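You operate a simulated robot arm through the tools that you are given. There is no shell and no other tool.

You run a simulated robot arm. Do the job below in one go: nothing can be reset, and whatever is moved stays where it is left.

## Task
Pull dim and white down, clear the console, then recall the job card's scene and switch DARK off.
Fine: the scene shows on the target board; the other controls stay.

The check looks at the end state, three seconds after you hand in, the way a careful person would. Anything else that was tipped, shoved, dropped, spilled or broken makes it a failure.

## Robot
A 7-joint arm with a fingered hand, fixed in place. Base frame: the origin is at the foot of the arm, x ahead of it, y to its left, z up; the work surface is at about z = 840. Units: mm, rad, N and s.
With the tool pointing down near the work surface it reaches from about 280 to 840 mm from the base axis. Its first joint turns from -2.496 to 2.496 rad. Payload 3 kg.
The tool frame sits at the grasp point between the pads (the TCP): z along the fingers, y along the line on which they close. The tips reach 26 mm beyond it. The gripper opens to 148 mm. The gripper's body begins 73 mm behind the TCP. The gripper is a hand of 3 fingers: y runs from the thumb to the fingers, the wrist lies at [0, 0, -229] in the tool frame, and closing takes about 1.5 s.
Orientation is told as [roll, pitch, yaw] about the base's x, y, z axes, in that order, counted from this pose: with the fingers straight down and closing along the base's y, the tool's x points along the base's -x, its y along +y and its z along -z.

## Interface
- The arm moves only by the tool send_rows. Its argument "targets" is a list of rows, each an object of numbers (a shift or turn left out is 0, a gripper value left out holds the last): "ax", "ay", "az": the turn, a rotation vector about the tool's x, y, z in units of 4 degrees (1.0 is 4 degrees); "tx", "ty", "tz": the shift along the tool's x, y, z in units of 30 mm (1.0 is 30 mm). In form: [{"ax": .., "ay": .., "az": .., "tx": .., "ty": .., "tz": ..}, ...]. A call has 1 to 20 rows; each row shifts and turns the commanded pose from where the row before left it, along the tool's axes as they then stand. "jaw" is the gripper command, from -1 (shut) to 1 (fully open), values between in proportion, set as the call begins (left out, the last holds). A call with a number of a shift or a turn outside -1 to 1 is refused whole. A row lasts 0.2 s, in which the tool goes at most 50 mm and 0.15 rad; a call with a longer step from one row to the next is refused whole, and so is a gripper value outside its range. A pose out of reach is approached as far as the arm can. The call stops where the force on the tool passes 60 N (or 10 N more than at its start, if that is more) or the arm is blocked; 0.2 s more then pass. The fingers move at their own pace (about 153 mm/s each) and stop on an object; they squeeze with about 29 N. The grip force told is the motor's: it shows also when the fingers shut on nothing. Time passes only in rows, and 0.2 s behind the last, so rows that do not move let the fingers close. The reply holds the time, the measured pose of the TCP, the force on the tool along the base axes, the opening and the grip force, in the units named above and with some noise, with the torque about the TCP (base axes, N m) and any sound that the robot's microphone picked up.
- Cameras (640 x 400 px; columns grow to the right, rows downward): "scene" is fixed at [221.8, -649.4, 1390.2]; the picture's right is [0.72, -0.69, 0.00], its down [-0.43, -0.46, -0.78] and it looks along [0.54, 0.56, -0.63] (base axes); focal length 330 px, centre (320, 200). "wrist" rides on the gripper at [67, -39, -90] in the tool frame; the picture's right is [0.50, 0.87, 0.00], its down [-0.66, 0.38, -0.65] and it looks along [-0.57, 0.33, 0.76] (tool axes); focal length 222 px, centre (320, 200). There is no depth. A picture from a camera that has moved, and an enlarged one, comes with that camera's place and axes in the base frame and with its lens.
- get_image(camera): a new picture of that camera. The clock stands still meanwhile.
- lift_body(by): slides the trunk up (or, below 0, down) by that many mm; the arm rides with it, the base frame stays. It gives what a move gives, with no picture.
- curl_fingers(finger1, finger2, thumb_bend): sets how far each is bent, from 0 (flat) to 1 (curled in); at 0.3 the hand is open as for a grip, at 0.7 the pads meet at the TCP. One left out holds its place. A second passes; each finger stops where it meets its share of the squeeze, and holds until it gets a number again. A gripper value or a shape takes the hand back. It gives what a move gives, with no picture; readings hold the bend of each and the force on the fingers (four entries, about 0 where the hand has none), thumb and palm.
- hand_shape(shape): the hand has 3 fingers and takes this shape, open, in about a second: jaw (thumb against the fingers, like two jaws); tri (thumb and two fingers); tip (a fingertip pinch); poke (one finger out to press); point (the index stretched); flat (the hand flat); cup (the hand cupped); fist (a fist). The gripper value then closes the fingers along that shape, each until it touches; the sizes above hold for jaw. It gives what a move gives, with no picture.
- close_up(camera, box): a new picture of the part [left, top, right, bottom] of that camera's present view, enlarged. The clock stands still meanwhile.
- sign_off(): hands the job in; it is judged then, once.

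Nothing tells you positions but the pictures and the camera data. Unless the task says otherwise, let go and move clear before handing in.

The tools are called as a command line: name --argument value ..., lists and objects as JSON in quotes. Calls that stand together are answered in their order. send_rows: Moves the arm, as the interface text tells. Its arguments: {"type":"object","properties":{"targets":{"type":"array"},"jaw":{"type":"number"}},"required":["targets"]} The other tools are called the same way: lift_body (by) slides the trunk up or down; hand_shape (shape) gives the hand a shape; curl_fingers (finger1, finger2, thumb_bend) moves the fingers one by one; get_image (camera) takes a picture; close_up (camera, box) takes an enlarged picture of a part of a camera's view; sign_off () hands the job in.

At the start:

```text
time: 0.0
eef_pos: [653.4, 374.7, 1071.7]
tcp_rot: [-0.001, -0.001, 0.0]
wrist_force: [0.1, 0.3, 0.4]
torque: [0.03, -0.02, 0.0]
width: 147.8
grasp_force: 0.0
shape: jaw
bend: [0.3, 0.3, 0.3]
finger forces: [0.1, 0.0, 0.1, 0.0, 0.0, 0.0]
trunk travel left (down, up): [-825.0, 65.0]
```

scene: 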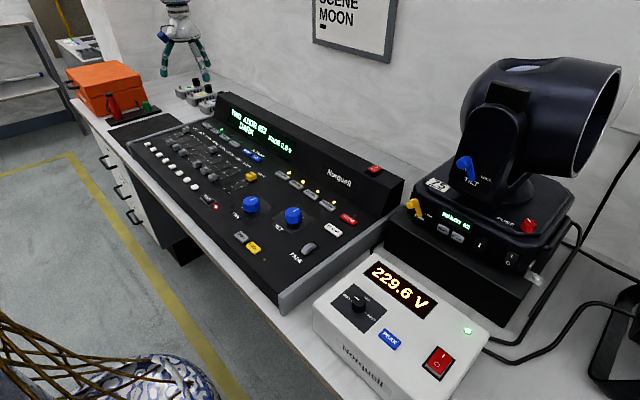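
wrist: 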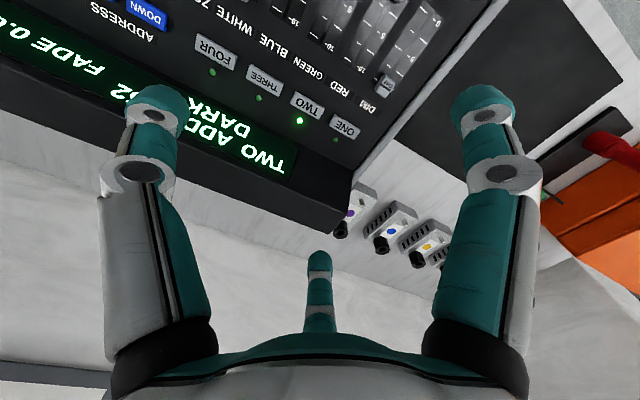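

I see a lighting console with faders, buttons, a display, a moving-head lamp, a power supply and a job card on the wall. I'll take enlarged pictures before moving anything.

close_up --camera "scene" --box '[120, 90, 280, 190]'

close_up --camera "scene" --box '[220, 150, 380, 270]'

close_up --camera "scene" --box '[280, 0, 420, 80]'

close_up --camera "wrist" --box '[120, 0, 480, 200]'

close_up --camera "scene" --box '[390, 120, 560, 290]'

```text
4.00 times, centred on (200, 140) of scene
camera zoom: at [221.8, -649.4, 1390.2], right [0.72, -0.69, 0.0], down [-0.43, -0.46, -0.78], along [0.54, 0.56, -0.63], focal length 1318 px, centre (800, 440)
```

zoom: 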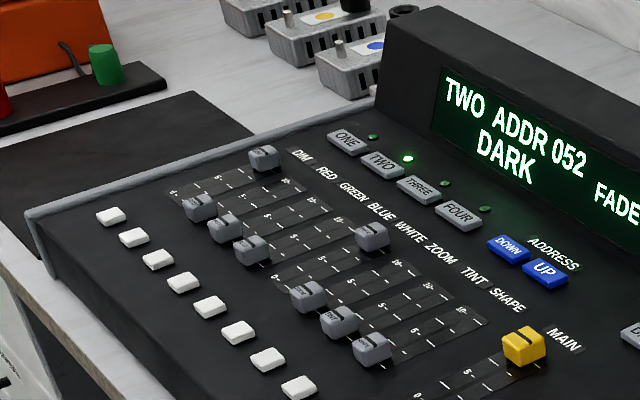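

```text
3.33 times, centred on (300, 210) of scene
camera zoom: at [221.8, -649.4, 1390.2], right [0.72, -0.69, 0.0], down [-0.43, -0.46, -0.78], along [0.54, 0.56, -0.63], focal length 1098 px, centre (387, 167)
```

zoom: 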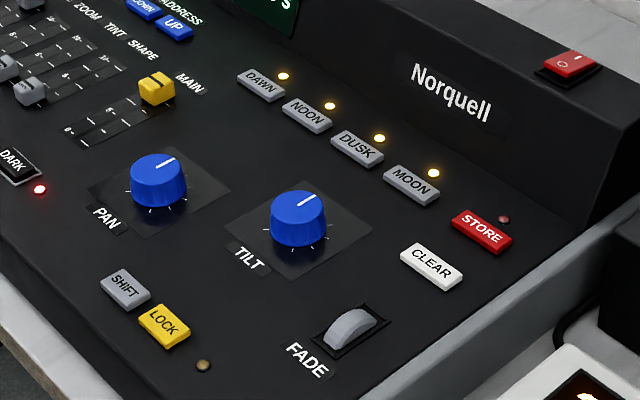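

```text
4.57 times, centred on (350, 40) of scene
camera zoom: at [221.8, -649.4, 1390.2], right [0.72, -0.69, 0.0], down [-0.43, -0.46, -0.78], along [0.54, 0.56, -0.63], focal length 1506 px, centre (183, 931)
```

zoom: 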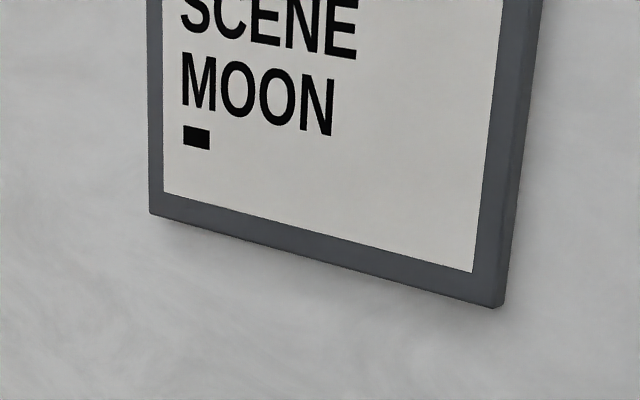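

```text
1.78 times, centred on (300, 100) of wrist
camera zoom: at [585.0, 336.1, 1161.9], right [-0.5, 0.87, 0.0], down [0.66, 0.38, 0.65], along [0.57, 0.33, -0.76], focal length 395 px, centre (356, 378)
```

zoom: 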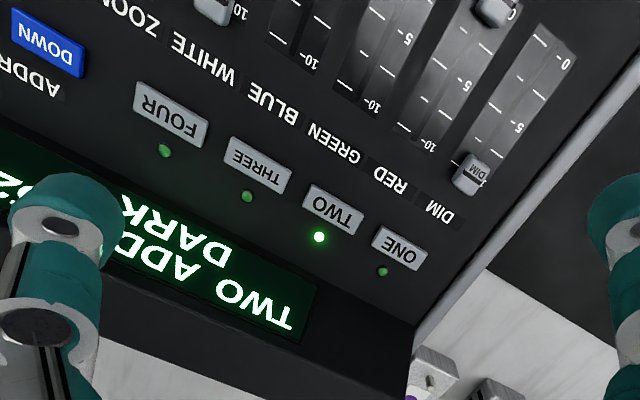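

```text
2.35 times, centred on (475, 205) of scene
camera zoom: at [221.8, -649.4, 1390.2], right [0.72, -0.69, 0.0], down [-0.43, -0.46, -0.78], along [0.54, 0.56, -0.63], focal length 775 px, centre (-45, 188)
```

zoom: 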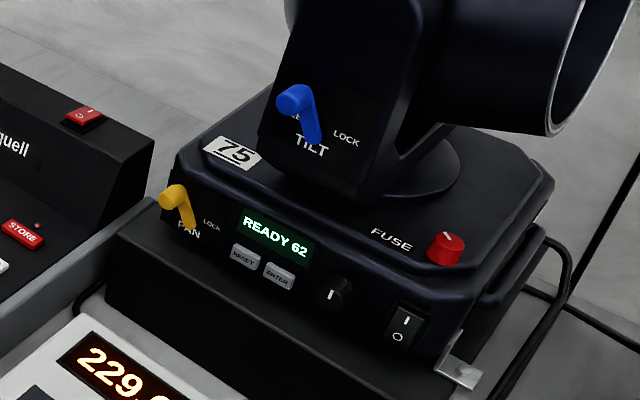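

The wall card's visible part reads SCENE MOON, and the console display reads "TWO ADDR 052 DARK". I'll move the hand along above the console to survey it with the wrist camera.

send_rows --targets '[{"ty": -1, "tx": 1}, {"ty": -1, "tx": 1}, {"ty": -1, "tx": 1}, {"ty": -1}, {"ty": -1}, {"ty": -1}, {"ty": -1}]'

get_image --camera "wrist"

send_rows --targets '[{"ty": -1}, {"ty": -1}, {"ty": -1}, {"ty": -1}, {"ty": -1}, {"ty": -1}, {"ty": -1}]'

get_image --camera "wrist"

```text
time: 1.6
eef_pos: [561.0, 164.8, 1073.4]
tcp_rot: [0.001, 0.0, 0.0]
wrist_force: [-1.1, -0.9, -0.2]
torque: [0.01, -0.03, -0.01]
width: 148.0
grasp_force: 0.1
shape: jaw
bend: [0.3, 0.3, 0.3]
finger forces: [0.1, 0.0, 0.0, 0.0, 0.1, 0.0]
trunk travel left (down, up): [-825.0, 65.0]
```

```text
taken
camera wrist: at [493.6, 126.0, 1162.8], right [-0.5, 0.87, 0.0], down [0.66, 0.38, 0.65], along [0.57, 0.33, -0.76], focal length 222 px, centre (320, 200)
```

wrist: 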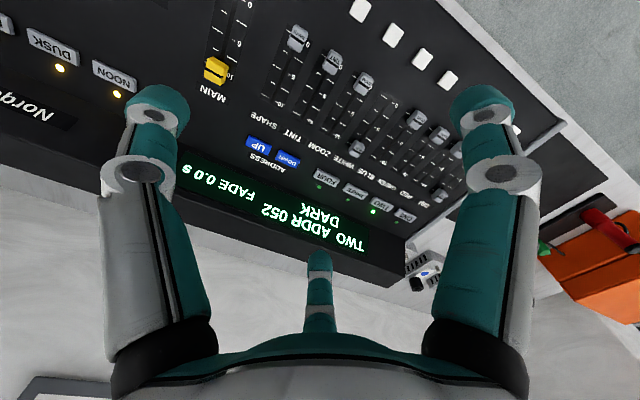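

```text
time: 3.2
eef_pos: [564.8, -45.8, 1073.9]
tcp_rot: [0.001, 0.0, -0.002]
wrist_force: [0.8, -0.4, 0.3]
torque: [0.02, -0.01, 0.03]
width: 148.2
grasp_force: 0.0
shape: jaw
bend: [0.3, 0.3, 0.3]
finger forces: [0.0, 0.0, 0.0, 0.0, 0.1, 0.1]
trunk travel left (down, up): [-825.0, 65.0]
```

```text
taken
camera wrist: at [496.2, -84.4, 1163.6], right [-0.5, 0.87, 0.0], down [0.66, 0.38, 0.65], along [0.57, 0.33, -0.76], focal length 222 px, centre (320, 200)
```

wrist: 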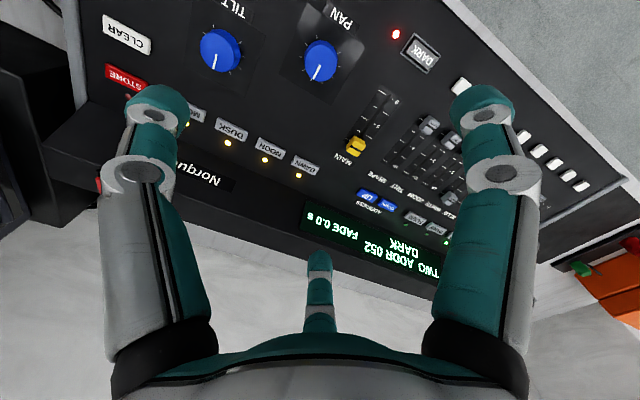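

The console reads left to right along -y. Now I'll tilt the hand up to read the whole card and look for the target board.

send_rows --targets '[{"ty": -1, "tx": 1}, {"ty": -1, "tx": 1}, {"ty": -1, "tx": 1}, {"ty": -1}, {"ay": -1}, {"ay": -1}, {"ay": -1}, {"ay": -1}, {"ay": -1}, {"ay": -1}, {"ay": -1}, {"ay": -1}, {"ay": -1}, {"ay": -1}]'

get_image --camera "wrist"

get_image --camera "scene"

```text
time: 6.2
eef_pos: [584.4, -157.2, 1015.4]
tcp_rot: [-0.002, -0.688, -0.02]
wrist_force: [0.1, -0.6, -1.0]
torque: [-0.02, -0.02, 0.04]
width: 148.0
grasp_force: 0.1
shape: jaw
bend: [0.3, 0.3, 0.3]
finger forces: [0.1, 0.0, 0.0, 0.1, 0.1, 0.1]
out of reach, approached as far as the arm can: row 3, 4, 5, 6, 7, 8, 9, 10, 11, 12, 14
trunk travel left (down, up): [-825.0, 65.0]
```

```text
taken
camera wrist: at [472.7, -193.9, 1042.4], right [-0.37, 0.87, -0.32], down [0.1, 0.38, 0.92], along [0.92, 0.31, -0.23], focal length 222 px, centre (320, 200)
```

wrist: 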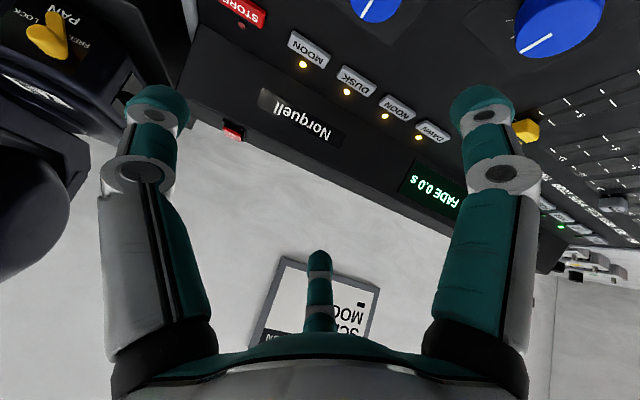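

```text
taken
```

scene: 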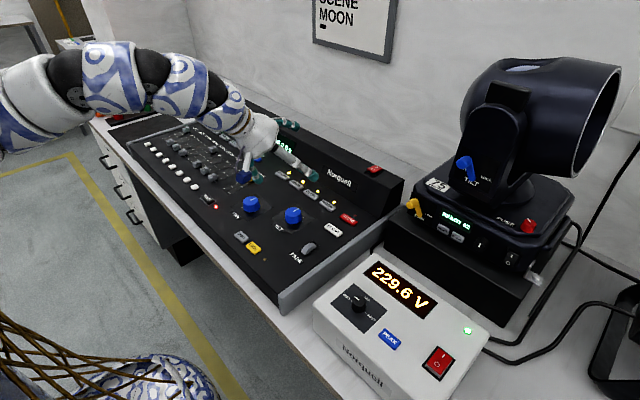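

The card is partly hidden behind the palm. I'll raise the trunk and tilt a bit further to see its top.

lift_body --by 60

send_rows --targets '[{"tx": -1}, {"tx": -1}, {"ay": -1}, {"ay": -1}, {"ay": -1}, {"ay": -1}, {"ay": -1}, {"ay": -1}]'

get_image --camera "wrist"

```text
time: 7.2
eef_pos: [584.3, -156.2, 1074.7]
tcp_rot: [-0.003, -0.687, -0.02]
wrist_force: [0.1, 0.2, -0.3]
torque: [-0.01, 0.03, 0.01]
width: 148.1
grasp_force: 0.0
shape: jaw
bend: [0.3, 0.3, 0.3]
finger forces: [0.0, 0.0, 0.0, 0.0, 0.0, 0.0]
trunk travel left (down, up): [-885.0, 5.0]
```

```text
time: 9.0
eef_pos: [629.4, -157.7, 1112.8]
tcp_rot: [-0.01, -1.103, -0.013]
wrist_force: [0.5, 0.1, 0.0]
torque: [-0.03, -0.01, 0.01]
width: 148.0
grasp_force: 0.1
shape: jaw
bend: [0.3, 0.3, 0.3]
finger forces: [0.0, 0.0, 0.0, 0.0, 0.0, 0.0]
trunk travel left (down, up): [-885.0, 5.0]
```

```text
taken
camera wrist: at [516.6, -194.4, 1092.6], right [-0.21, 0.87, -0.45], down [-0.28, 0.39, 0.88], along [0.94, 0.31, 0.16], focal length 222 px, centre (320, 200)
```

wrist: 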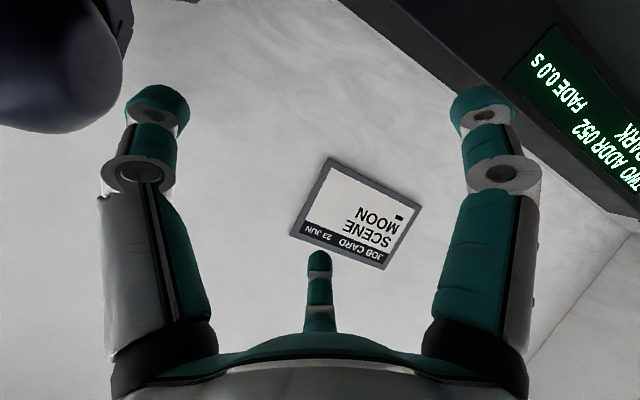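

The card reads "JOB CARD 23 JUN, SCENE MOON". Now I'll turn the camera toward -y to find the target board and see the lamp side.

send_rows --targets '[{"ax": 0.89, "az": 0.45}, {"ax": 0.89, "az": 0.45}, {"ax": 0.89, "az": 0.45}, {"ax": 0.89, "az": 0.45}, {"ax": 0.89, "az": 0.45}, {"ax": 0.89, "az": 0.45}, {"ax": 0.89, "az": 0.45}, {"ax": 0.89, "az": 0.45}, {"ax": 0.89, "az": 0.45}, {"ax": 0.89, "az": 0.45}, {"ax": 0.89, "az": 0.45}, {"ax": 0.89, "az": 0.45}, {"ax": 0.89, "az": 0.45}, {"ax": 0.89, "az": 0.45}, {"ax": 0.89, "az": 0.45}]'

get_image --camera "wrist"

```text
time: 12.2
eef_pos: [630.1, -157.4, 1113.1]
tcp_rot: [-0.001, -1.109, -1.066]
wrist_force: [0.1, 0.4, -0.1]
torque: [-0.01, 0.04, -0.01]
width: 147.9
grasp_force: 0.1
shape: jaw
bend: [0.3, 0.3, 0.3]
finger forces: [0.0, 0.0, 0.0, 0.0, 0.0, 0.0]
trunk travel left (down, up): [-885.0, 5.0]
```

```text
taken
camera wrist: at [542.3, -79.3, 1092.9], right [0.65, 0.61, -0.45], down [0.19, 0.44, 0.88], along [0.73, -0.66, 0.17], focal length 222 px, centre (320, 200)
```

wrist: 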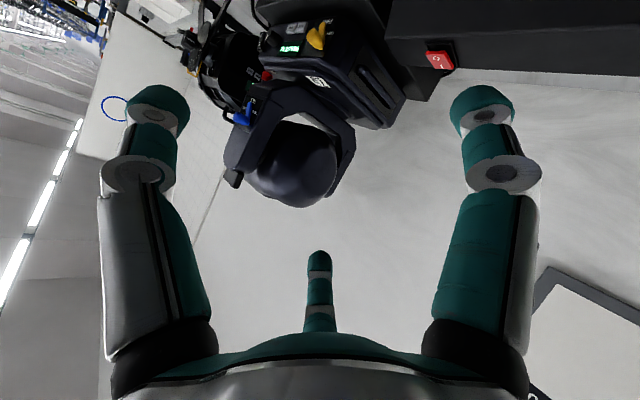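

The board with the blue circle stands beyond the lamp, and it's dark for now. I'll turn the hand back to pointing down and take the poke shape.

send_rows --targets '[{"ax": -0.89, "az": -0.45}, {"ax": -0.89, "az": -0.45}, {"ax": -0.89, "az": -0.45}, {"ax": -0.89, "az": -0.45}, {"ax": -0.89, "az": -0.45}, {"ax": -0.89, "az": -0.45}, {"ax": -0.89, "az": -0.45}, {"ax": -0.89, "az": -0.45}, {"ax": -0.89, "az": -0.45}, {"ax": -0.89, "az": -0.45}, {"ax": -0.89, "az": -0.45}, {"ax": -0.89, "az": -0.45}, {"ax": -0.89, "az": -0.45}, {"ax": -0.89, "az": -0.45}, {"ax": -0.89, "az": -0.45}]'

send_rows --targets '[{"ay": 1}, {"ay": 1}, {"ay": 1}, {"ay": 1}, {"ay": 1}, {"ay": 1}, {"ay": 1}, {"ay": 1}, {"ay": 1}, {"ay": 1}, {"ay": 1}, {"ay": 1}, {"ay": 1}, {"ay": 1}, {"ay": 1}, {"ay": 0.8}]'

hand_shape --shape "poke"

get_image --camera "wrist"

get_image --camera "scene"

```text
time: 15.4
eef_pos: [629.2, -157.4, 1112.5]
tcp_rot: [-0.007, -1.104, -0.016]
wrist_force: [-0.2, -0.4, -0.2]
torque: [0.0, -0.04, 0.02]
width: 148.1
grasp_force: 0.0
shape: jaw
bend: [0.3, 0.3, 0.3]
finger forces: [0.1, 0.0, 0.0, 0.0, 0.0, 0.1]
trunk travel left (down, up): [-885.0, 5.0]
```

```text
time: 18.8
eef_pos: [641.3, -168.9, 1114.9]
tcp_rot: [-0.002, -0.065, -0.053]
wrist_force: [-0.3, -0.4, -0.5]
torque: [-0.01, -0.01, 0.02]
width: 148.0
grasp_force: 0.1
shape: jaw
bend: [0.3, 0.3, 0.3]
finger forces: [0.0, 0.0, 0.1, 0.0, 0.1, 0.1]
out of reach, approached as far as the arm can: row 10, 11, 12
trunk travel left (down, up): [-885.0, 5.0]
```

```text
time: 19.7
eef_pos: [639.7, -169.2, 1115.7]
tcp_rot: [-0.003, -0.066, -0.053]
wrist_force: [0.4, 0.1, -0.2]
torque: [0.02, -0.01, -0.04]
width: 0.0
grasp_force: 0.1
shape: poke
bend: [1.0, 1.0, 0.4]
finger forces: [0.0, 0.0, 0.1, 0.0, 0.1, 0.0]
trunk travel left (down, up): [-885.0, 5.0]
```

```text
taken
camera wrist: at [564.8, -204.9, 1200.0], right [-0.45, 0.89, -0.04], down [0.63, 0.35, 0.69], along [0.63, 0.29, -0.72], focal length 222 px, centre (320, 200)
```

wrist: 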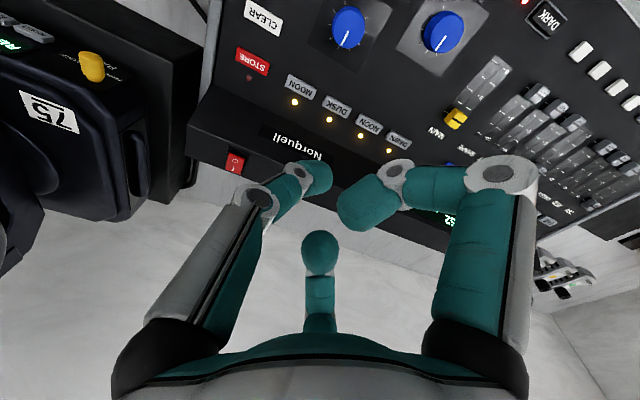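

```text
taken
```

scene: 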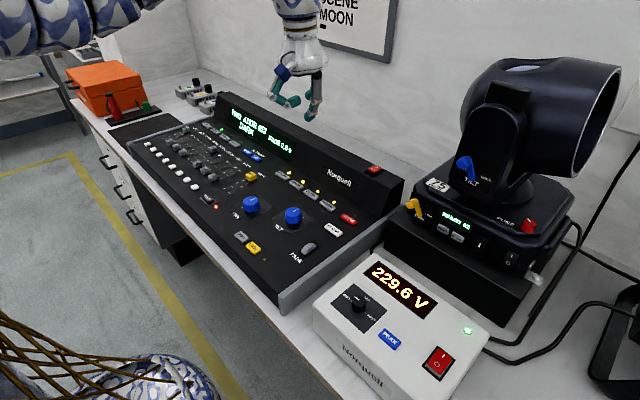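

The hand has one thumb and two fingers in the poke shape. I'll look closely at this shape and compare it with "point" to choose a pressing tip.

close_up --camera "scene" --box '[250, 0, 360, 130]'

hand_shape --shape "point"

close_up --camera "scene" --box '[250, 0, 360, 130]'

get_image --camera "wrist"

```text
3.08 times, centred on (305, 65) of scene
camera zoom: at [221.8, -649.4, 1390.2], right [0.72, -0.69, 0.0], down [-0.43, -0.46, -0.78], along [0.54, 0.56, -0.63], focal length 1014 px, centre (366, 615)
```

zoom: 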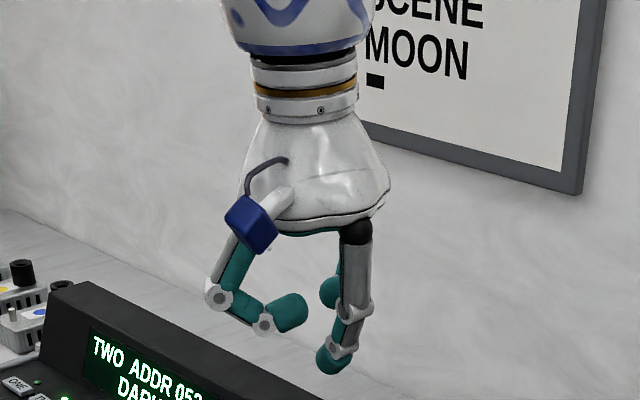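

```text
time: 20.6
eef_pos: [639.7, -170.0, 1113.4]
tcp_rot: [-0.002, -0.066, -0.053]
wrist_force: [-0.4, -0.4, -0.1]
torque: [0.05, 0.02, 0.0]
width: 142.5
grasp_force: 0.2
shape: point
bend: [0.7, 1.0, 0.86]
finger forces: [0.0, 0.1, 0.0, 0.0, 0.0, 0.0]
trunk travel left (down, up): [-885.0, 5.0]
```

```text
3.08 times, centred on (305, 65) of scene
camera zoom: at [221.8, -649.4, 1390.2], right [0.72, -0.69, 0.0], down [-0.43, -0.46, -0.78], along [0.54, 0.56, -0.63], focal length 1014 px, centre (366, 615)
```

zoom: 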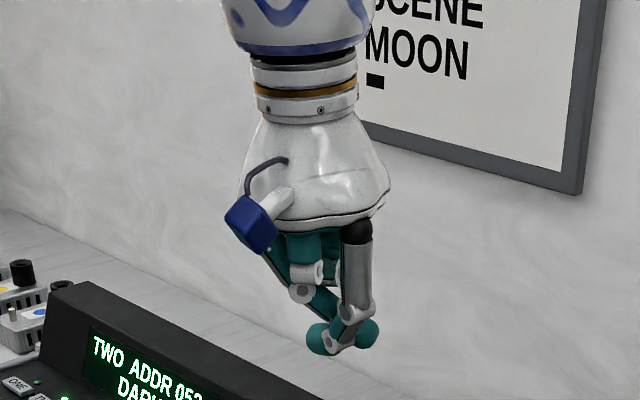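

```text
taken
camera wrist: at [564.8, -204.8, 1200.0], right [-0.45, 0.89, -0.04], down [0.63, 0.35, 0.69], along [0.63, 0.29, -0.72], focal length 222 px, centre (320, 200)
```

wrist: 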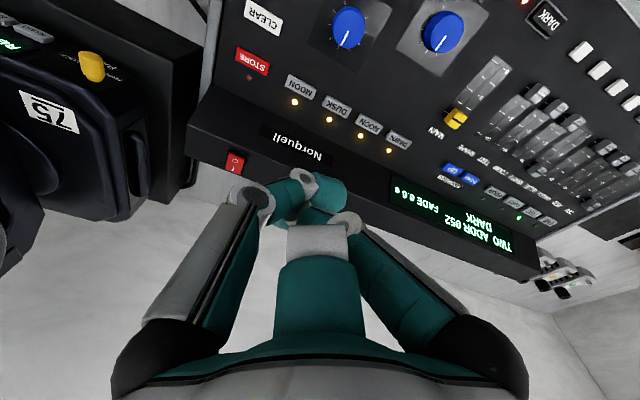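

The panel works out flat at z≈848, with DIM at about (609,440), CLEAR at about (627,-267) and MOON at about (680,-194). I'll straighten the wrist, return to poke, lower the trunk again and go over to the DIM fader.

hand_shape --shape "poke"

send_rows --targets '[{"ay": 0.945, "az": -0.76}, {"ty": 1}, {"ty": 1}, {"ty": 1}, {"ty": 1}, {"ty": 1}, {"ty": 1}, {"ty": 1}, {"ty": 1}, {"ty": 1}, {"ty": 1}]'

lift_body --by -60

get_image --camera "wrist"

get_image --camera "scene"

```text
time: 21.5
eef_pos: [640.8, -169.5, 1114.2]
tcp_rot: [-0.005, -0.065, -0.056]
wrist_force: [0.3, -0.6, 0.4]
torque: [0.04, 0.0, -0.04]
width: 0.0
grasp_force: 0.1
shape: poke
bend: [1.0, 1.0, 0.4]
finger forces: [0.1, 0.0, 0.0, 0.1, 0.1, 0.0]
trunk travel left (down, up): [-885.0, 5.0]
```

```text
time: 23.9
eef_pos: [637.9, 134.1, 1111.7]
tcp_rot: [-0.005, 0.001, 0.001]
wrist_force: [-0.3, -1.0, 0.4]
torque: [-0.01, -0.05, 0.0]
width: 0.2
grasp_force: 0.0
shape: poke
bend: [1.0, 1.0, 0.4]
finger forces: [0.0, 0.1, 0.0, 0.0, 0.1, 0.0]
trunk travel left (down, up): [-885.0, 5.0]
```

```text
time: 24.9
eef_pos: [639.5, 132.3, 1053.6]
tcp_rot: [-0.004, -0.001, -0.001]
wrist_force: [0.2, 0.0, -0.1]
torque: [0.02, -0.05, -0.03]
width: 0.0
grasp_force: 0.1
shape: poke
bend: [1.0, 1.0, 0.4]
finger forces: [0.1, 0.1, 0.0, 0.0, 0.0, 0.1]
trunk travel left (down, up): [-825.0, 65.0]
```

```text
taken
camera wrist: at [571.0, 93.4, 1142.8], right [-0.5, 0.87, 0.0], down [0.66, 0.38, 0.65], along [0.57, 0.32, -0.76], focal length 222 px, centre (320, 200)
```

wrist: 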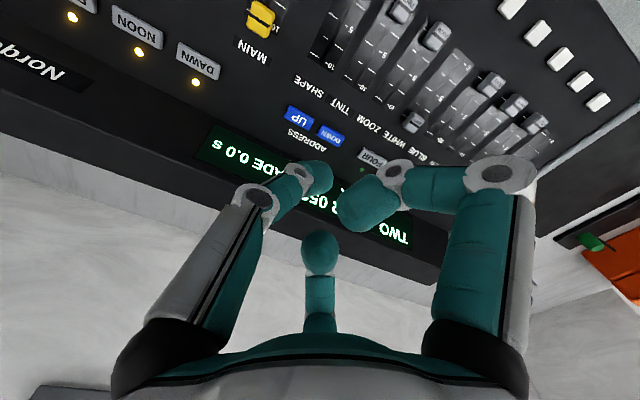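

```text
taken
```

scene: 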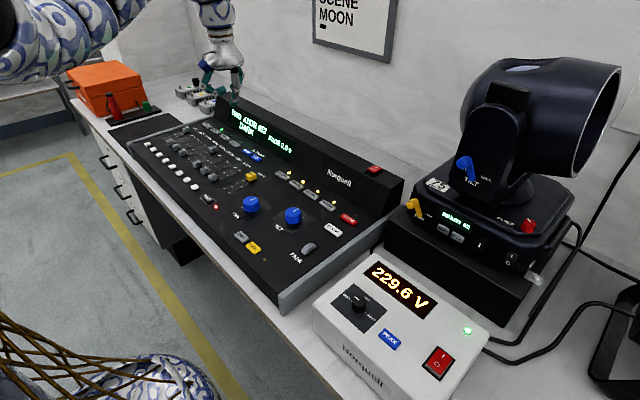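

The hand is level again above the console. I'll enlarge the fader area from here.

close_up --camera "wrist" --box '[340, 0, 600, 162]'

close_up --camera "scene" --box '[130, 110, 230, 172]'

close_up --camera "scene" --box '[180, 30, 280, 120]'

```text
2.46 times, centred on (470, 81) of wrist
camera zoom: at [571.0, 93.4, 1142.8], right [-0.5, 0.87, 0.0], down [0.66, 0.38, 0.65], along [0.57, 0.32, -0.76], focal length 547 px, centre (-49, 493)
```

zoom: 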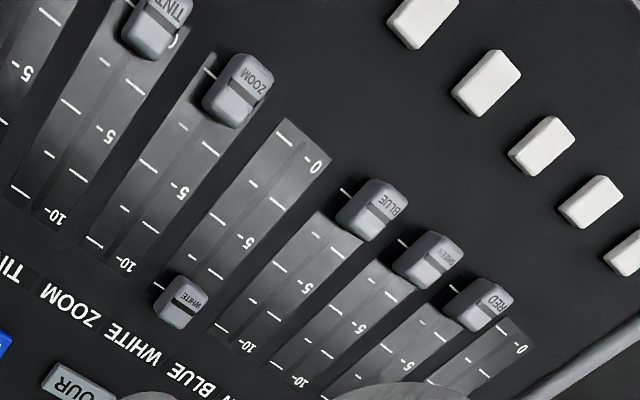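

```text
6.40 times, centred on (180, 141) of scene
camera zoom: at [221.8, -649.4, 1390.2], right [0.72, -0.69, 0.0], down [-0.43, -0.46, -0.78], along [0.54, 0.56, -0.63], focal length 2109 px, centre (1216, 578)
```

zoom: 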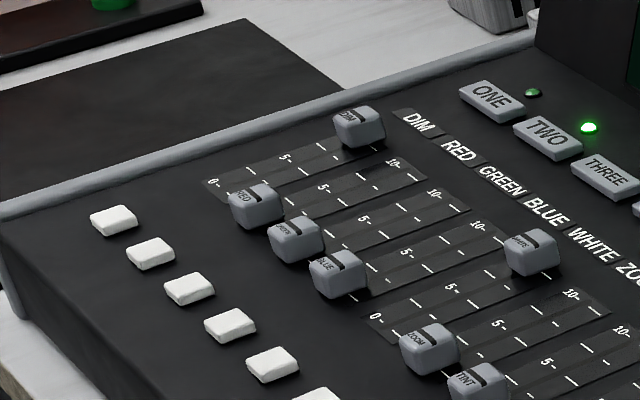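

```text
4.44 times, centred on (230, 75) of scene
camera zoom: at [221.8, -649.4, 1390.2], right [0.72, -0.69, 0.0], down [-0.43, -0.46, -0.78], along [0.54, 0.56, -0.63], focal length 1464 px, centre (720, 756)
```

zoom: 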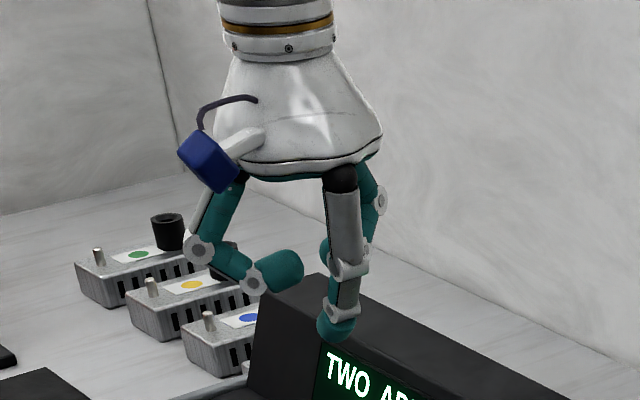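

In poke the thumb tip sits about 28 mm straight below the TCP. DIM (y≈440) and WHITE (y≈255) are both at 10 (x≈608), and zero is at x≈530. I'll go above the spot behind the DIM cap.

send_rows --targets '[{"ty": 1}, {"ty": 1}, {"ty": 1}, {"ty": 1}, {"ty": 1}, {"ty": 1}, {"ty": 1}, {"ty": 1}, {"ty": 1}, {"ty": 1}, {"ty": 0.23}, {"tz": 1}, {"tz": 1}, {"tz": 1}, {"tz": 1}, {"tz": 0.7}]'

get_image --camera "wrist"

close_up --camera "scene" --box '[130, 80, 250, 160]'

```text
time: 28.3
eef_pos: [614.6, 399.5, 954.3]
tcp_rot: [-0.004, 0.001, -0.003]
wrist_force: [0.5, 0.6, -0.4]
torque: [0.01, 0.03, -0.02]
width: 0.0
grasp_force: 0.0
shape: poke
bend: [1.0, 1.0, 0.4]
finger forces: [0.0, 0.0, 0.1, 0.0, 0.0, 0.1]
out of reach, approached as far as the arm can: row 11, 12, 13, 14, 15, 16
trunk travel left (down, up): [-825.0, 65.0]
```

```text
taken
camera wrist: at [546.2, 361.0, 1045.4], right [-0.5, 0.87, 0.0], down [0.66, 0.38, 0.65], along [0.57, 0.32, -0.76], focal length 222 px, centre (320, 200)
```

wrist: 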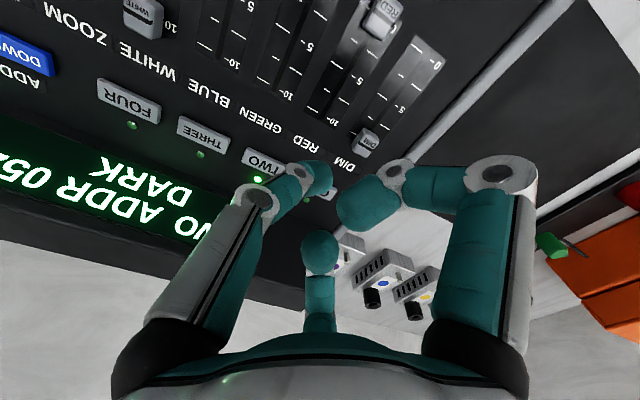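

```text
5.00 times, centred on (190, 120) of scene
camera zoom: at [221.8, -649.4, 1390.2], right [0.72, -0.69, 0.0], down [-0.43, -0.46, -0.78], along [0.54, 0.56, -0.63], focal length 1647 px, centre (970, 600)
```

zoom: 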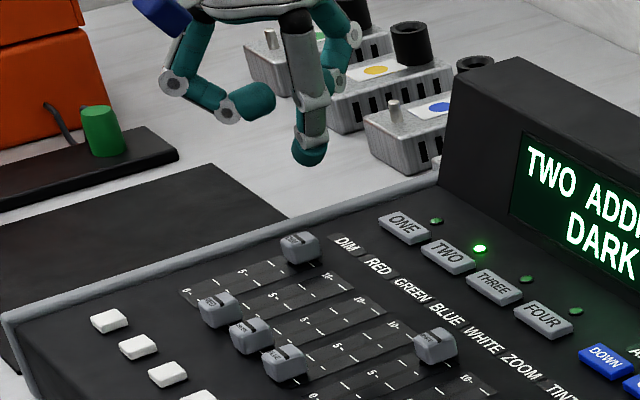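

The reach fell short at this height, since the pose stopped early. I'll go lower first and then outward.

send_rows --targets '[{"tz": 0.7}, {"tz": 0.5}, {"ty": 0.5, "tx": -0.3}, {"ty": 0.5, "tx": -0.3}, {"ty": 0.37, "tx": -0.3}]'

```text
time: 29.5
eef_pos: [608.0, 394.9, 935.0]
tcp_rot: [-0.005, 0.0, 0.0]
wrist_force: [0.4, 0.0, 0.1]
torque: [-0.01, -0.01, -0.02]
width: 0.0
grasp_force: 0.1
shape: poke
bend: [1.0, 1.0, 0.4]
finger forces: [0.0, 0.1, 0.1, 0.0, 0.0, 0.0]
out of reach, approached as far as the arm can: row 1, 3, 4, 5
trunk travel left (down, up): [-825.0, 65.0]
```

Reach shrinks going down because the shoulder is high. I'll raise the hand, then slide the trunk down by the same amount for better reach.

send_rows --targets '[{"tz": -1}, {"tz": -1}, {"tz": -1}, {"tz": -1}, {"tz": -1}, {"tz": -1}, {"tz": -1}]'

lift_body --by -100

lift_body --by -100

get_image --camera "scene"

```text
time: 31.1
eef_pos: [609.3, 398.5, 1147.4]
tcp_rot: [-0.005, 0.002, 0.001]
wrist_force: [0.8, -0.1, -0.8]
torque: [0.01, -0.03, 0.01]
width: 0.0
grasp_force: 0.0
shape: poke
bend: [1.0, 1.0, 0.4]
finger forces: [0.0, 0.0, 0.0, 0.1, 0.0, 0.0]
trunk travel left (down, up): [-825.0, 65.0]
```

```text
time: 32.4
eef_pos: [610.9, 397.6, 1049.2]
tcp_rot: [-0.006, -0.001, 0.001]
wrist_force: [-0.2, -0.1, -0.1]
torque: [-0.01, 0.03, 0.0]
width: 0.0
grasp_force: 0.0
shape: poke
bend: [1.0, 1.0, 0.4]
finger forces: [0.0, 0.0, 0.0, 0.0, 0.1, 0.1]
trunk travel left (down, up): [-725.0, 165.0]
```

```text
time: 33.8
eef_pos: [610.8, 399.2, 948.3]
tcp_rot: [-0.006, 0.0, 0.002]
wrist_force: [0.5, -0.5, -0.2]
torque: [0.01, 0.02, -0.03]
width: 0.0
grasp_force: 0.1
shape: poke
bend: [1.0, 1.0, 0.4]
finger forces: [0.1, 0.0, 0.1, 0.0, 0.0, 0.1]
trunk travel left (down, up): [-625.0, 265.0]
```

```text
taken
```

scene: 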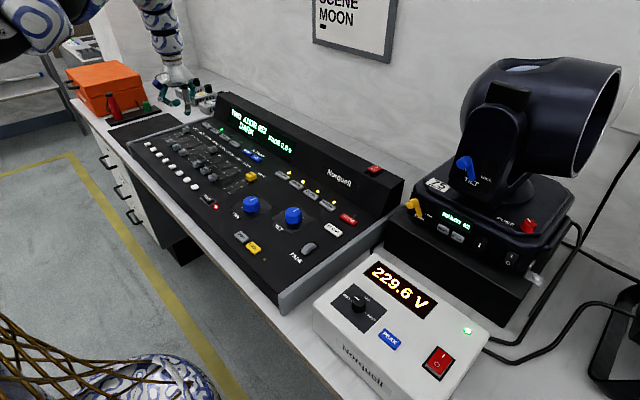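

Now the arm has room. I'll go outward to behind the DIM cap and down a little.

send_rows --targets '[{"ty": 0.7, "tx": -0.53}, {"ty": 0.7, "tx": -0.53}, {"tz": 0.7}, {"tz": 0.6}]'

close_up --camera "scene" --box '[130, 80, 250, 160]'

get_image --camera "wrist"

```text
time: 34.8
eef_pos: [640.1, 439.1, 908.5]
tcp_rot: [-0.005, 0.0, 0.0]
wrist_force: [-0.3, 1.6, 0.3]
torque: [0.0, 0.01, -0.04]
width: 0.0
grasp_force: 0.0
shape: poke
bend: [1.0, 1.0, 0.4]
finger forces: [0.0, 0.0, 0.1, 0.0, 0.1, 0.0]
trunk travel left (down, up): [-625.0, 265.0]
```

```text
5.00 times, centred on (190, 120) of scene
camera zoom: at [221.8, -649.4, 1390.2], right [0.72, -0.69, 0.0], down [-0.43, -0.46, -0.78], along [0.54, 0.56, -0.63], focal length 1647 px, centre (970, 600)
```

zoom: 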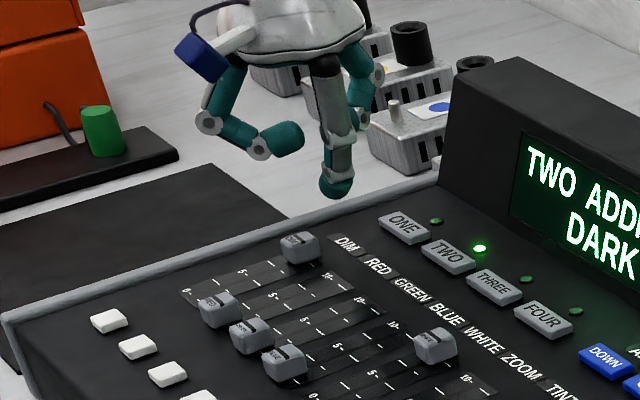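

```text
taken
camera wrist: at [572.9, 400.3, 1000.0], right [-0.5, 0.87, 0.0], down [0.66, 0.38, 0.65], along [0.57, 0.32, -0.76], focal length 222 px, centre (320, 200)
```

wrist: 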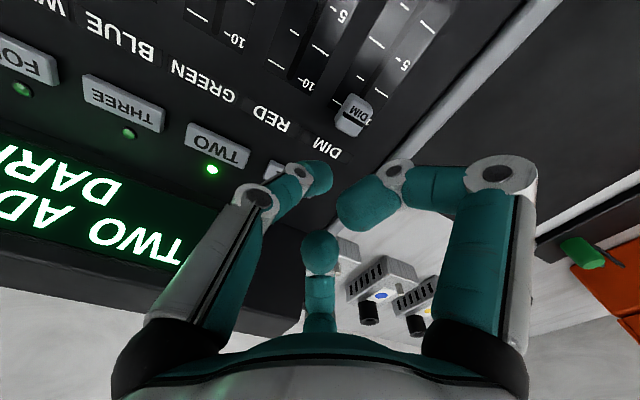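

The tip lines up with the DIM cap in y and sits behind it. I'll lower it in small steps to just above the panel.

send_rows --targets '[{"tz": 0.3}, {"tz": 0.3}, {"tz": 0.2}]'

close_up --camera "scene" --box '[160, 90, 240, 150]'

```text
time: 35.6
eef_pos: [638.4, 436.8, 888.0]
tcp_rot: [-0.003, 0.001, -0.001]
wrist_force: [0.4, -0.9, 0.3]
torque: [0.02, 0.0, -0.01]
width: 0.0
grasp_force: 0.1
shape: poke
bend: [1.0, 1.0, 0.4]
finger forces: [0.0, 0.1, 0.0, 0.1, 0.0, 0.1]
out of reach, approached as far as the arm can: row 3
trunk travel left (down, up): [-625.0, 265.0]
```

```text
6.67 times, centred on (200, 120) of scene
camera zoom: at [221.8, -649.4, 1390.2], right [0.72, -0.69, 0.0], down [-0.43, -0.46, -0.78], along [0.54, 0.56, -0.63], focal length 2196 px, centre (1120, 733)
```

zoom: 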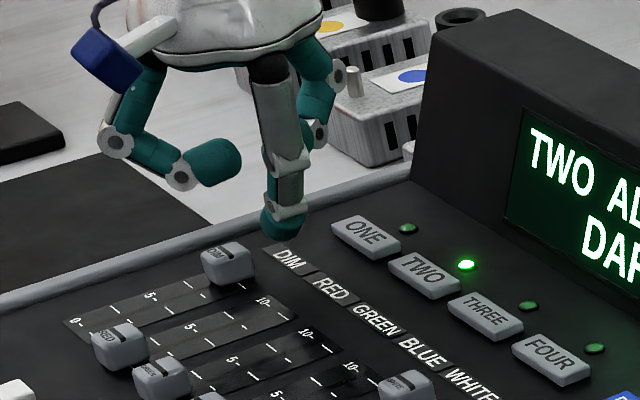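

I'm right above the panel but at the reach limit again. I'll raise the hand 120 mm and lower the trunk a further 100 mm.

send_rows --targets '[{"tz": -1}, {"tz": -1}, {"tz": -1}, {"tz": -1}]'

lift_body --by -110

get_image --camera "scene"

```text
time: 36.6
eef_pos: [640.0, 439.5, 1008.3]
tcp_rot: [-0.004, 0.003, 0.0]
wrist_force: [0.3, -0.6, -0.3]
torque: [0.01, 0.01, 0.05]
width: 0.0
grasp_force: 0.0
shape: poke
bend: [1.0, 1.0, 0.4]
finger forces: [0.1, 0.0, 0.0, 0.0, 0.1, 0.0]
trunk travel left (down, up): [-625.0, 265.0]
```

```text
time: 38.0
eef_pos: [640.3, 438.1, 896.9]
tcp_rot: [-0.007, 0.001, 0.001]
wrist_force: [0.3, 0.6, -0.4]
torque: [0.02, 0.03, -0.02]
width: 0.0
grasp_force: 0.0
shape: poke
bend: [1.0, 1.0, 0.4]
finger forces: [0.0, 0.2, 0.1, 0.0, 0.0, 0.0]
trunk travel left (down, up): [-515.0, 375.0]
```

```text
taken
```

scene: 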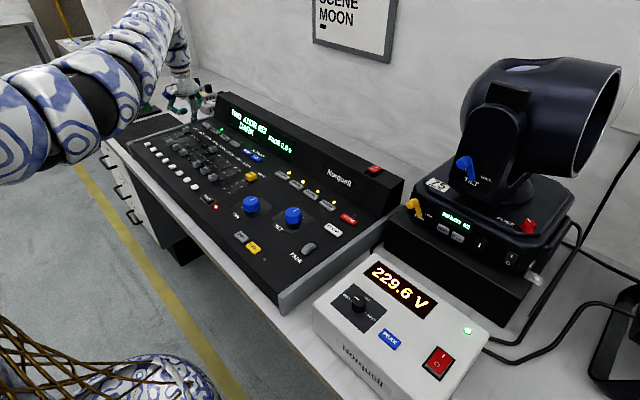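

The arm is clear of everything. I'll lower toward the panel in fine steps, watching the force.

send_rows --targets '[{"tz": 0.2}, {"tz": 0.15}, {"tz": 0.1}, {"tz": 0.1}]'

close_up --camera "scene" --box '[160, 90, 240, 150]'

get_image --camera "wrist"

```text
time: 39.0
eef_pos: [640.0, 440.1, 880.5]
tcp_rot: [-0.006, 0.001, -0.001]
wrist_force: [-0.5, -0.3, 0.1]
torque: [0.05, 0.0, -0.03]
width: 0.0
grasp_force: 0.0
shape: poke
bend: [1.0, 1.0, 0.4]
finger forces: [0.1, 0.1, 0.0, 0.1, 0.1, 0.0]
trunk travel left (down, up): [-515.0, 375.0]
```

```text
6.67 times, centred on (200, 120) of scene
camera zoom: at [221.8, -649.4, 1390.2], right [0.72, -0.69, 0.0], down [-0.43, -0.46, -0.78], along [0.54, 0.56, -0.63], focal length 2196 px, centre (1120, 733)
```

zoom: 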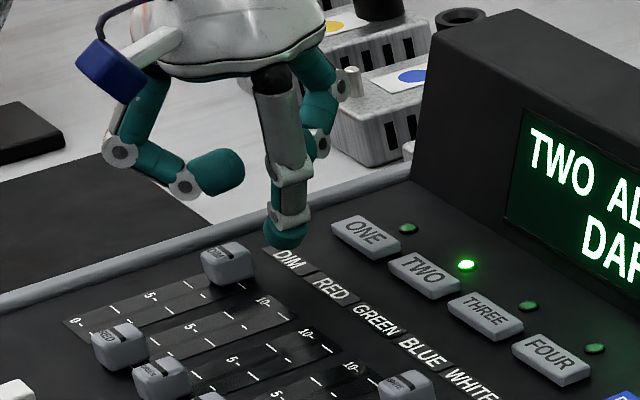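

```text
taken
camera wrist: at [571.7, 399.7, 971.3], right [-0.5, 0.87, 0.0], down [0.66, 0.38, 0.65], along [0.57, 0.32, -0.76], focal length 222 px, centre (320, 200)
```

wrist: 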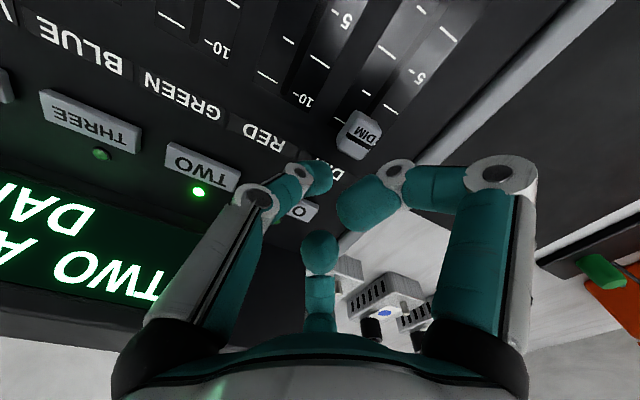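

The tip is behind DIM, just slightly toward RED. I'll nudge it 4 mm and feel down for the panel.

send_rows --targets '[{"ty": 0.13}, {"tz": 0.08}, {"tz": 0.08}]'

close_up --camera "scene" --box '[170, 100, 230, 140]'

```text
time: 39.8
eef_pos: [641.0, 442.3, 875.9]
tcp_rot: [-0.003, 0.002, -0.001]
wrist_force: [0.6, -0.5, 0.6]
torque: [-0.02, 0.0, 0.04]
width: 0.3
grasp_force: 0.0
shape: poke
bend: [1.0, 1.0, 0.4]
finger forces: [0.0, 0.1, 0.0, 0.1, 0.0, 0.0]
trunk travel left (down, up): [-515.0, 375.0]
```

```text
10.00 times, centred on (200, 120) of scene
camera zoom: at [221.8, -649.4, 1390.2], right [0.72, -0.69, 0.0], down [-0.43, -0.46, -0.78], along [0.54, 0.56, -0.63], focal length 3295 px, centre (1520, 1000)
```

zoom: 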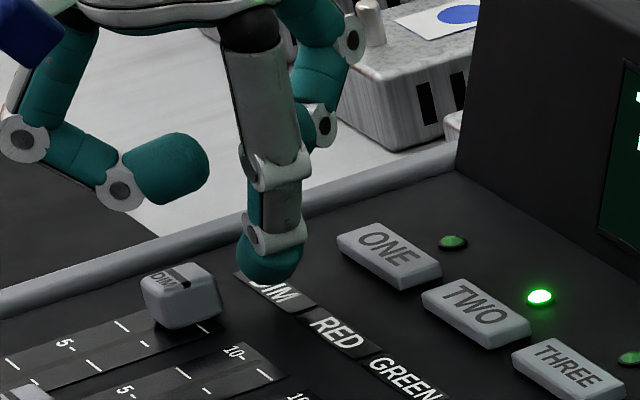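

It's still a few mm above the panel. I'll go 3 mm lower and then start pushing toward -x.

send_rows --targets '[{"tz": 0.07}, {"tz": 0.07}]'

send_rows --targets '[{"tx": 0.2}, {"tx": 0.2}, {"tx": 0.2}]'

close_up --camera "scene" --box '[150, 100, 230, 150]'

```text
time: 40.4
eef_pos: [640.6, 442.3, 871.3]
tcp_rot: [-0.005, 0.003, -0.002]
wrist_force: [0.0, -1.1, 1.3]
torque: [-0.03, 0.03, 0.0]
width: 0.1
grasp_force: 0.0
shape: poke
bend: [1.0, 1.0, 0.4]
finger forces: [0.0, 0.0, 0.1, 0.0, 0.1, 0.0]
trunk travel left (down, up): [-515.0, 375.0]
```

```text
time: 41.2
eef_pos: [621.9, 442.1, 871.0]
tcp_rot: [-0.005, 0.0, -0.002]
wrist_force: [0.3, 0.0, 0.1]
torque: [0.0, -0.01, -0.03]
width: 0.1
grasp_force: 0.1
shape: poke
bend: [1.0, 1.0, 0.4]
finger forces: [0.0, 0.0, 0.0, 0.1, 0.1, 0.1]
trunk travel left (down, up): [-515.0, 375.0]
```

```text
8.00 times, centred on (190, 125) of scene
camera zoom: at [221.8, -649.4, 1390.2], right [0.72, -0.69, 0.0], down [-0.43, -0.46, -0.78], along [0.54, 0.56, -0.63], focal length 2636 px, centre (1360, 800)
```

zoom: 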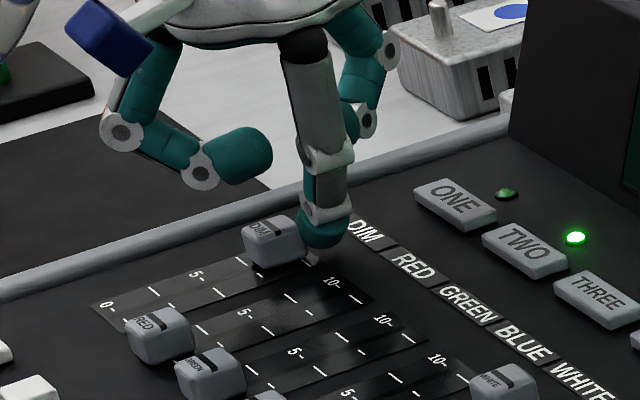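

The tip is just touching the cap's rear. I'll push it toward 0.

send_rows --targets '[{"tx": 0.17}, {"tx": 0.17}, {"tx": 0.17}, {"tx": 0.17}, {"tx": 0.17}]'

close_up --camera "scene" --box '[140, 100, 220, 150]'

```text
time: 42.4
eef_pos: [596.2, 442.3, 872.2]
tcp_rot: [-0.004, 0.0, 0.0]
wrist_force: [-0.2, 0.1, -0.7]
torque: [0.02, 0.02, -0.02]
width: 0.2
grasp_force: 0.1
shape: poke
bend: [1.0, 1.0, 0.4]
finger forces: [0.1, 0.1, 0.1, 0.1, 0.3, 0.1]
trunk travel left (down, up): [-515.0, 375.0]
```

```text
8.00 times, centred on (180, 125) of scene
camera zoom: at [221.8, -649.4, 1390.2], right [0.72, -0.69, 0.0], down [-0.43, -0.46, -0.78], along [0.54, 0.56, -0.63], focal length 2636 px, centre (1440, 800)
```

zoom: 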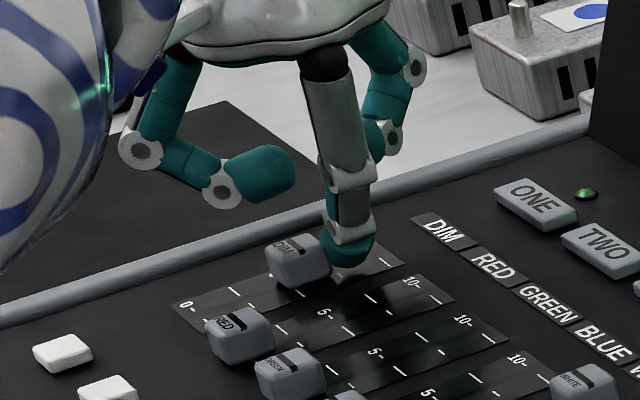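

DIM is sliding smoothly. I'll continue, with finer steps toward the end.

send_rows --targets '[{"tx": 0.17}, {"tx": 0.17}, {"tx": 0.17}, {"tx": 0.17}, {"tx": 0.17}]'

close_up --camera "scene" --box '[140, 100, 220, 150]'

get_image --camera "wrist"

```text
time: 43.6
eef_pos: [572.9, 442.5, 872.0]
tcp_rot: [-0.006, 0.001, -0.002]
wrist_force: [0.5, -0.2, 0.2]
torque: [-0.01, -0.01, 0.02]
width: 0.3
grasp_force: 0.3
shape: poke
bend: [1.0, 1.0, 0.4]
finger forces: [0.1, 0.1, 0.0, 0.0, 0.2, 0.0]
trunk travel left (down, up): [-515.0, 375.0]
```

```text
8.00 times, centred on (180, 125) of scene
camera zoom: at [221.8, -649.4, 1390.2], right [0.72, -0.69, 0.0], down [-0.43, -0.46, -0.78], along [0.54, 0.56, -0.63], focal length 2636 px, centre (1440, 800)
```

zoom: 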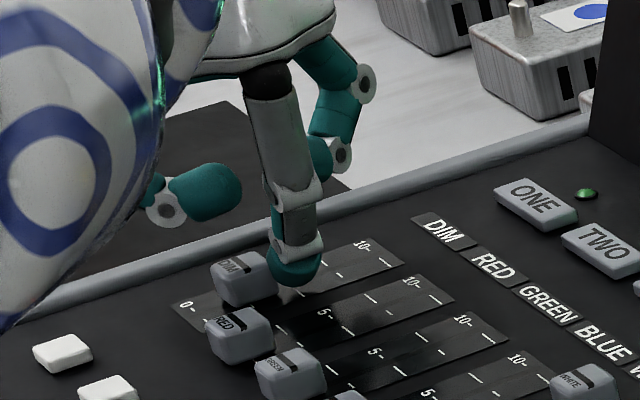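

```text
taken
camera wrist: at [503.5, 402.9, 962.2], right [-0.5, 0.87, 0.0], down [0.66, 0.38, 0.65], along [0.57, 0.32, -0.76], focal length 222 px, centre (320, 200)
```

wrist: 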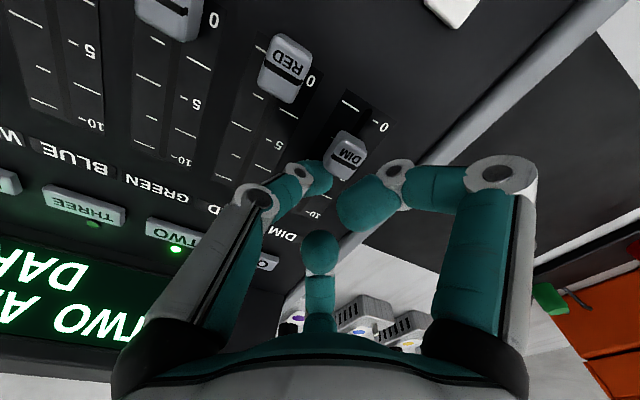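

About 20 mm remain to 0. I'll use smaller steps now.

send_rows --targets '[{"tx": 0.13}, {"tx": 0.13}, {"tx": 0.13}, {"tx": 0.13}]'

send_rows --targets '[{"tx": 0.07}]'

get_image --camera "wrist"

close_up --camera "scene" --box '[140, 100, 220, 150]'

```text
time: 44.6
eef_pos: [555.4, 441.6, 870.4]
tcp_rot: [-0.006, 0.001, 0.0]
wrist_force: [-0.4, 0.7, -0.5]
torque: [0.0, 0.0, 0.02]
width: 0.0
grasp_force: 0.1
shape: poke
bend: [1.0, 1.0, 0.4]
finger forces: [0.0, 0.1, 0.1, 0.0, 0.1, 0.0]
trunk travel left (down, up): [-515.0, 375.0]
```

```text
time: 45.0
eef_pos: [555.3, 442.3, 871.0]
tcp_rot: [-0.004, 0.001, 0.0]
wrist_force: [0.0, 0.5, -0.2]
torque: [0.0, 0.03, -0.01]
width: 0.0
grasp_force: 0.0
shape: poke
bend: [1.0, 1.0, 0.4]
finger forces: [0.0, 0.1, 0.1, 0.0, 0.0, 0.0]
trunk travel left (down, up): [-515.0, 375.0]
```

```text
taken
camera wrist: at [486.5, 402.7, 961.5], right [-0.5, 0.87, 0.0], down [0.66, 0.38, 0.65], along [0.57, 0.32, -0.76], focal length 222 px, centre (320, 200)
```

wrist: 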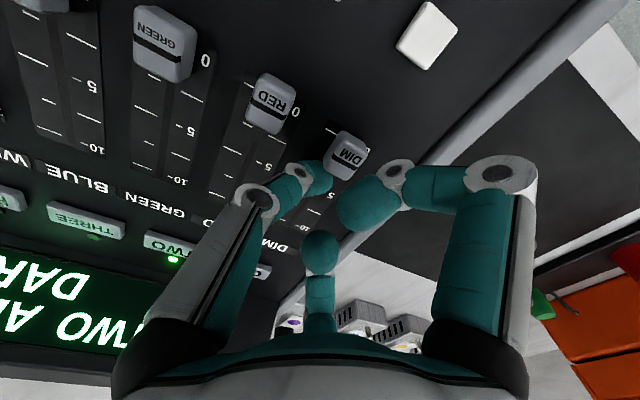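

```text
8.00 times, centred on (180, 125) of scene
camera zoom: at [221.8, -649.4, 1390.2], right [0.72, -0.69, 0.0], down [-0.43, -0.46, -0.78], along [0.54, 0.56, -0.63], focal length 2636 px, centre (1440, 800)
```

zoom: 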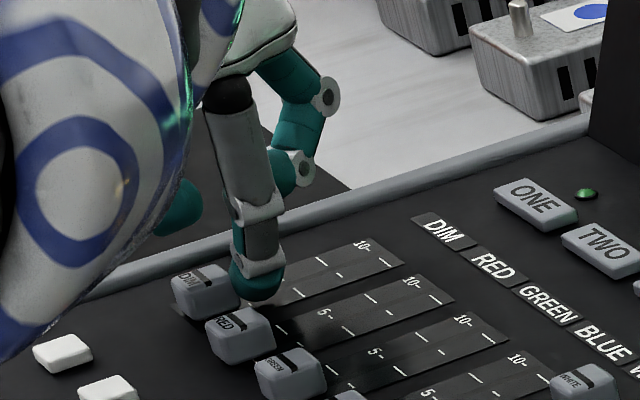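

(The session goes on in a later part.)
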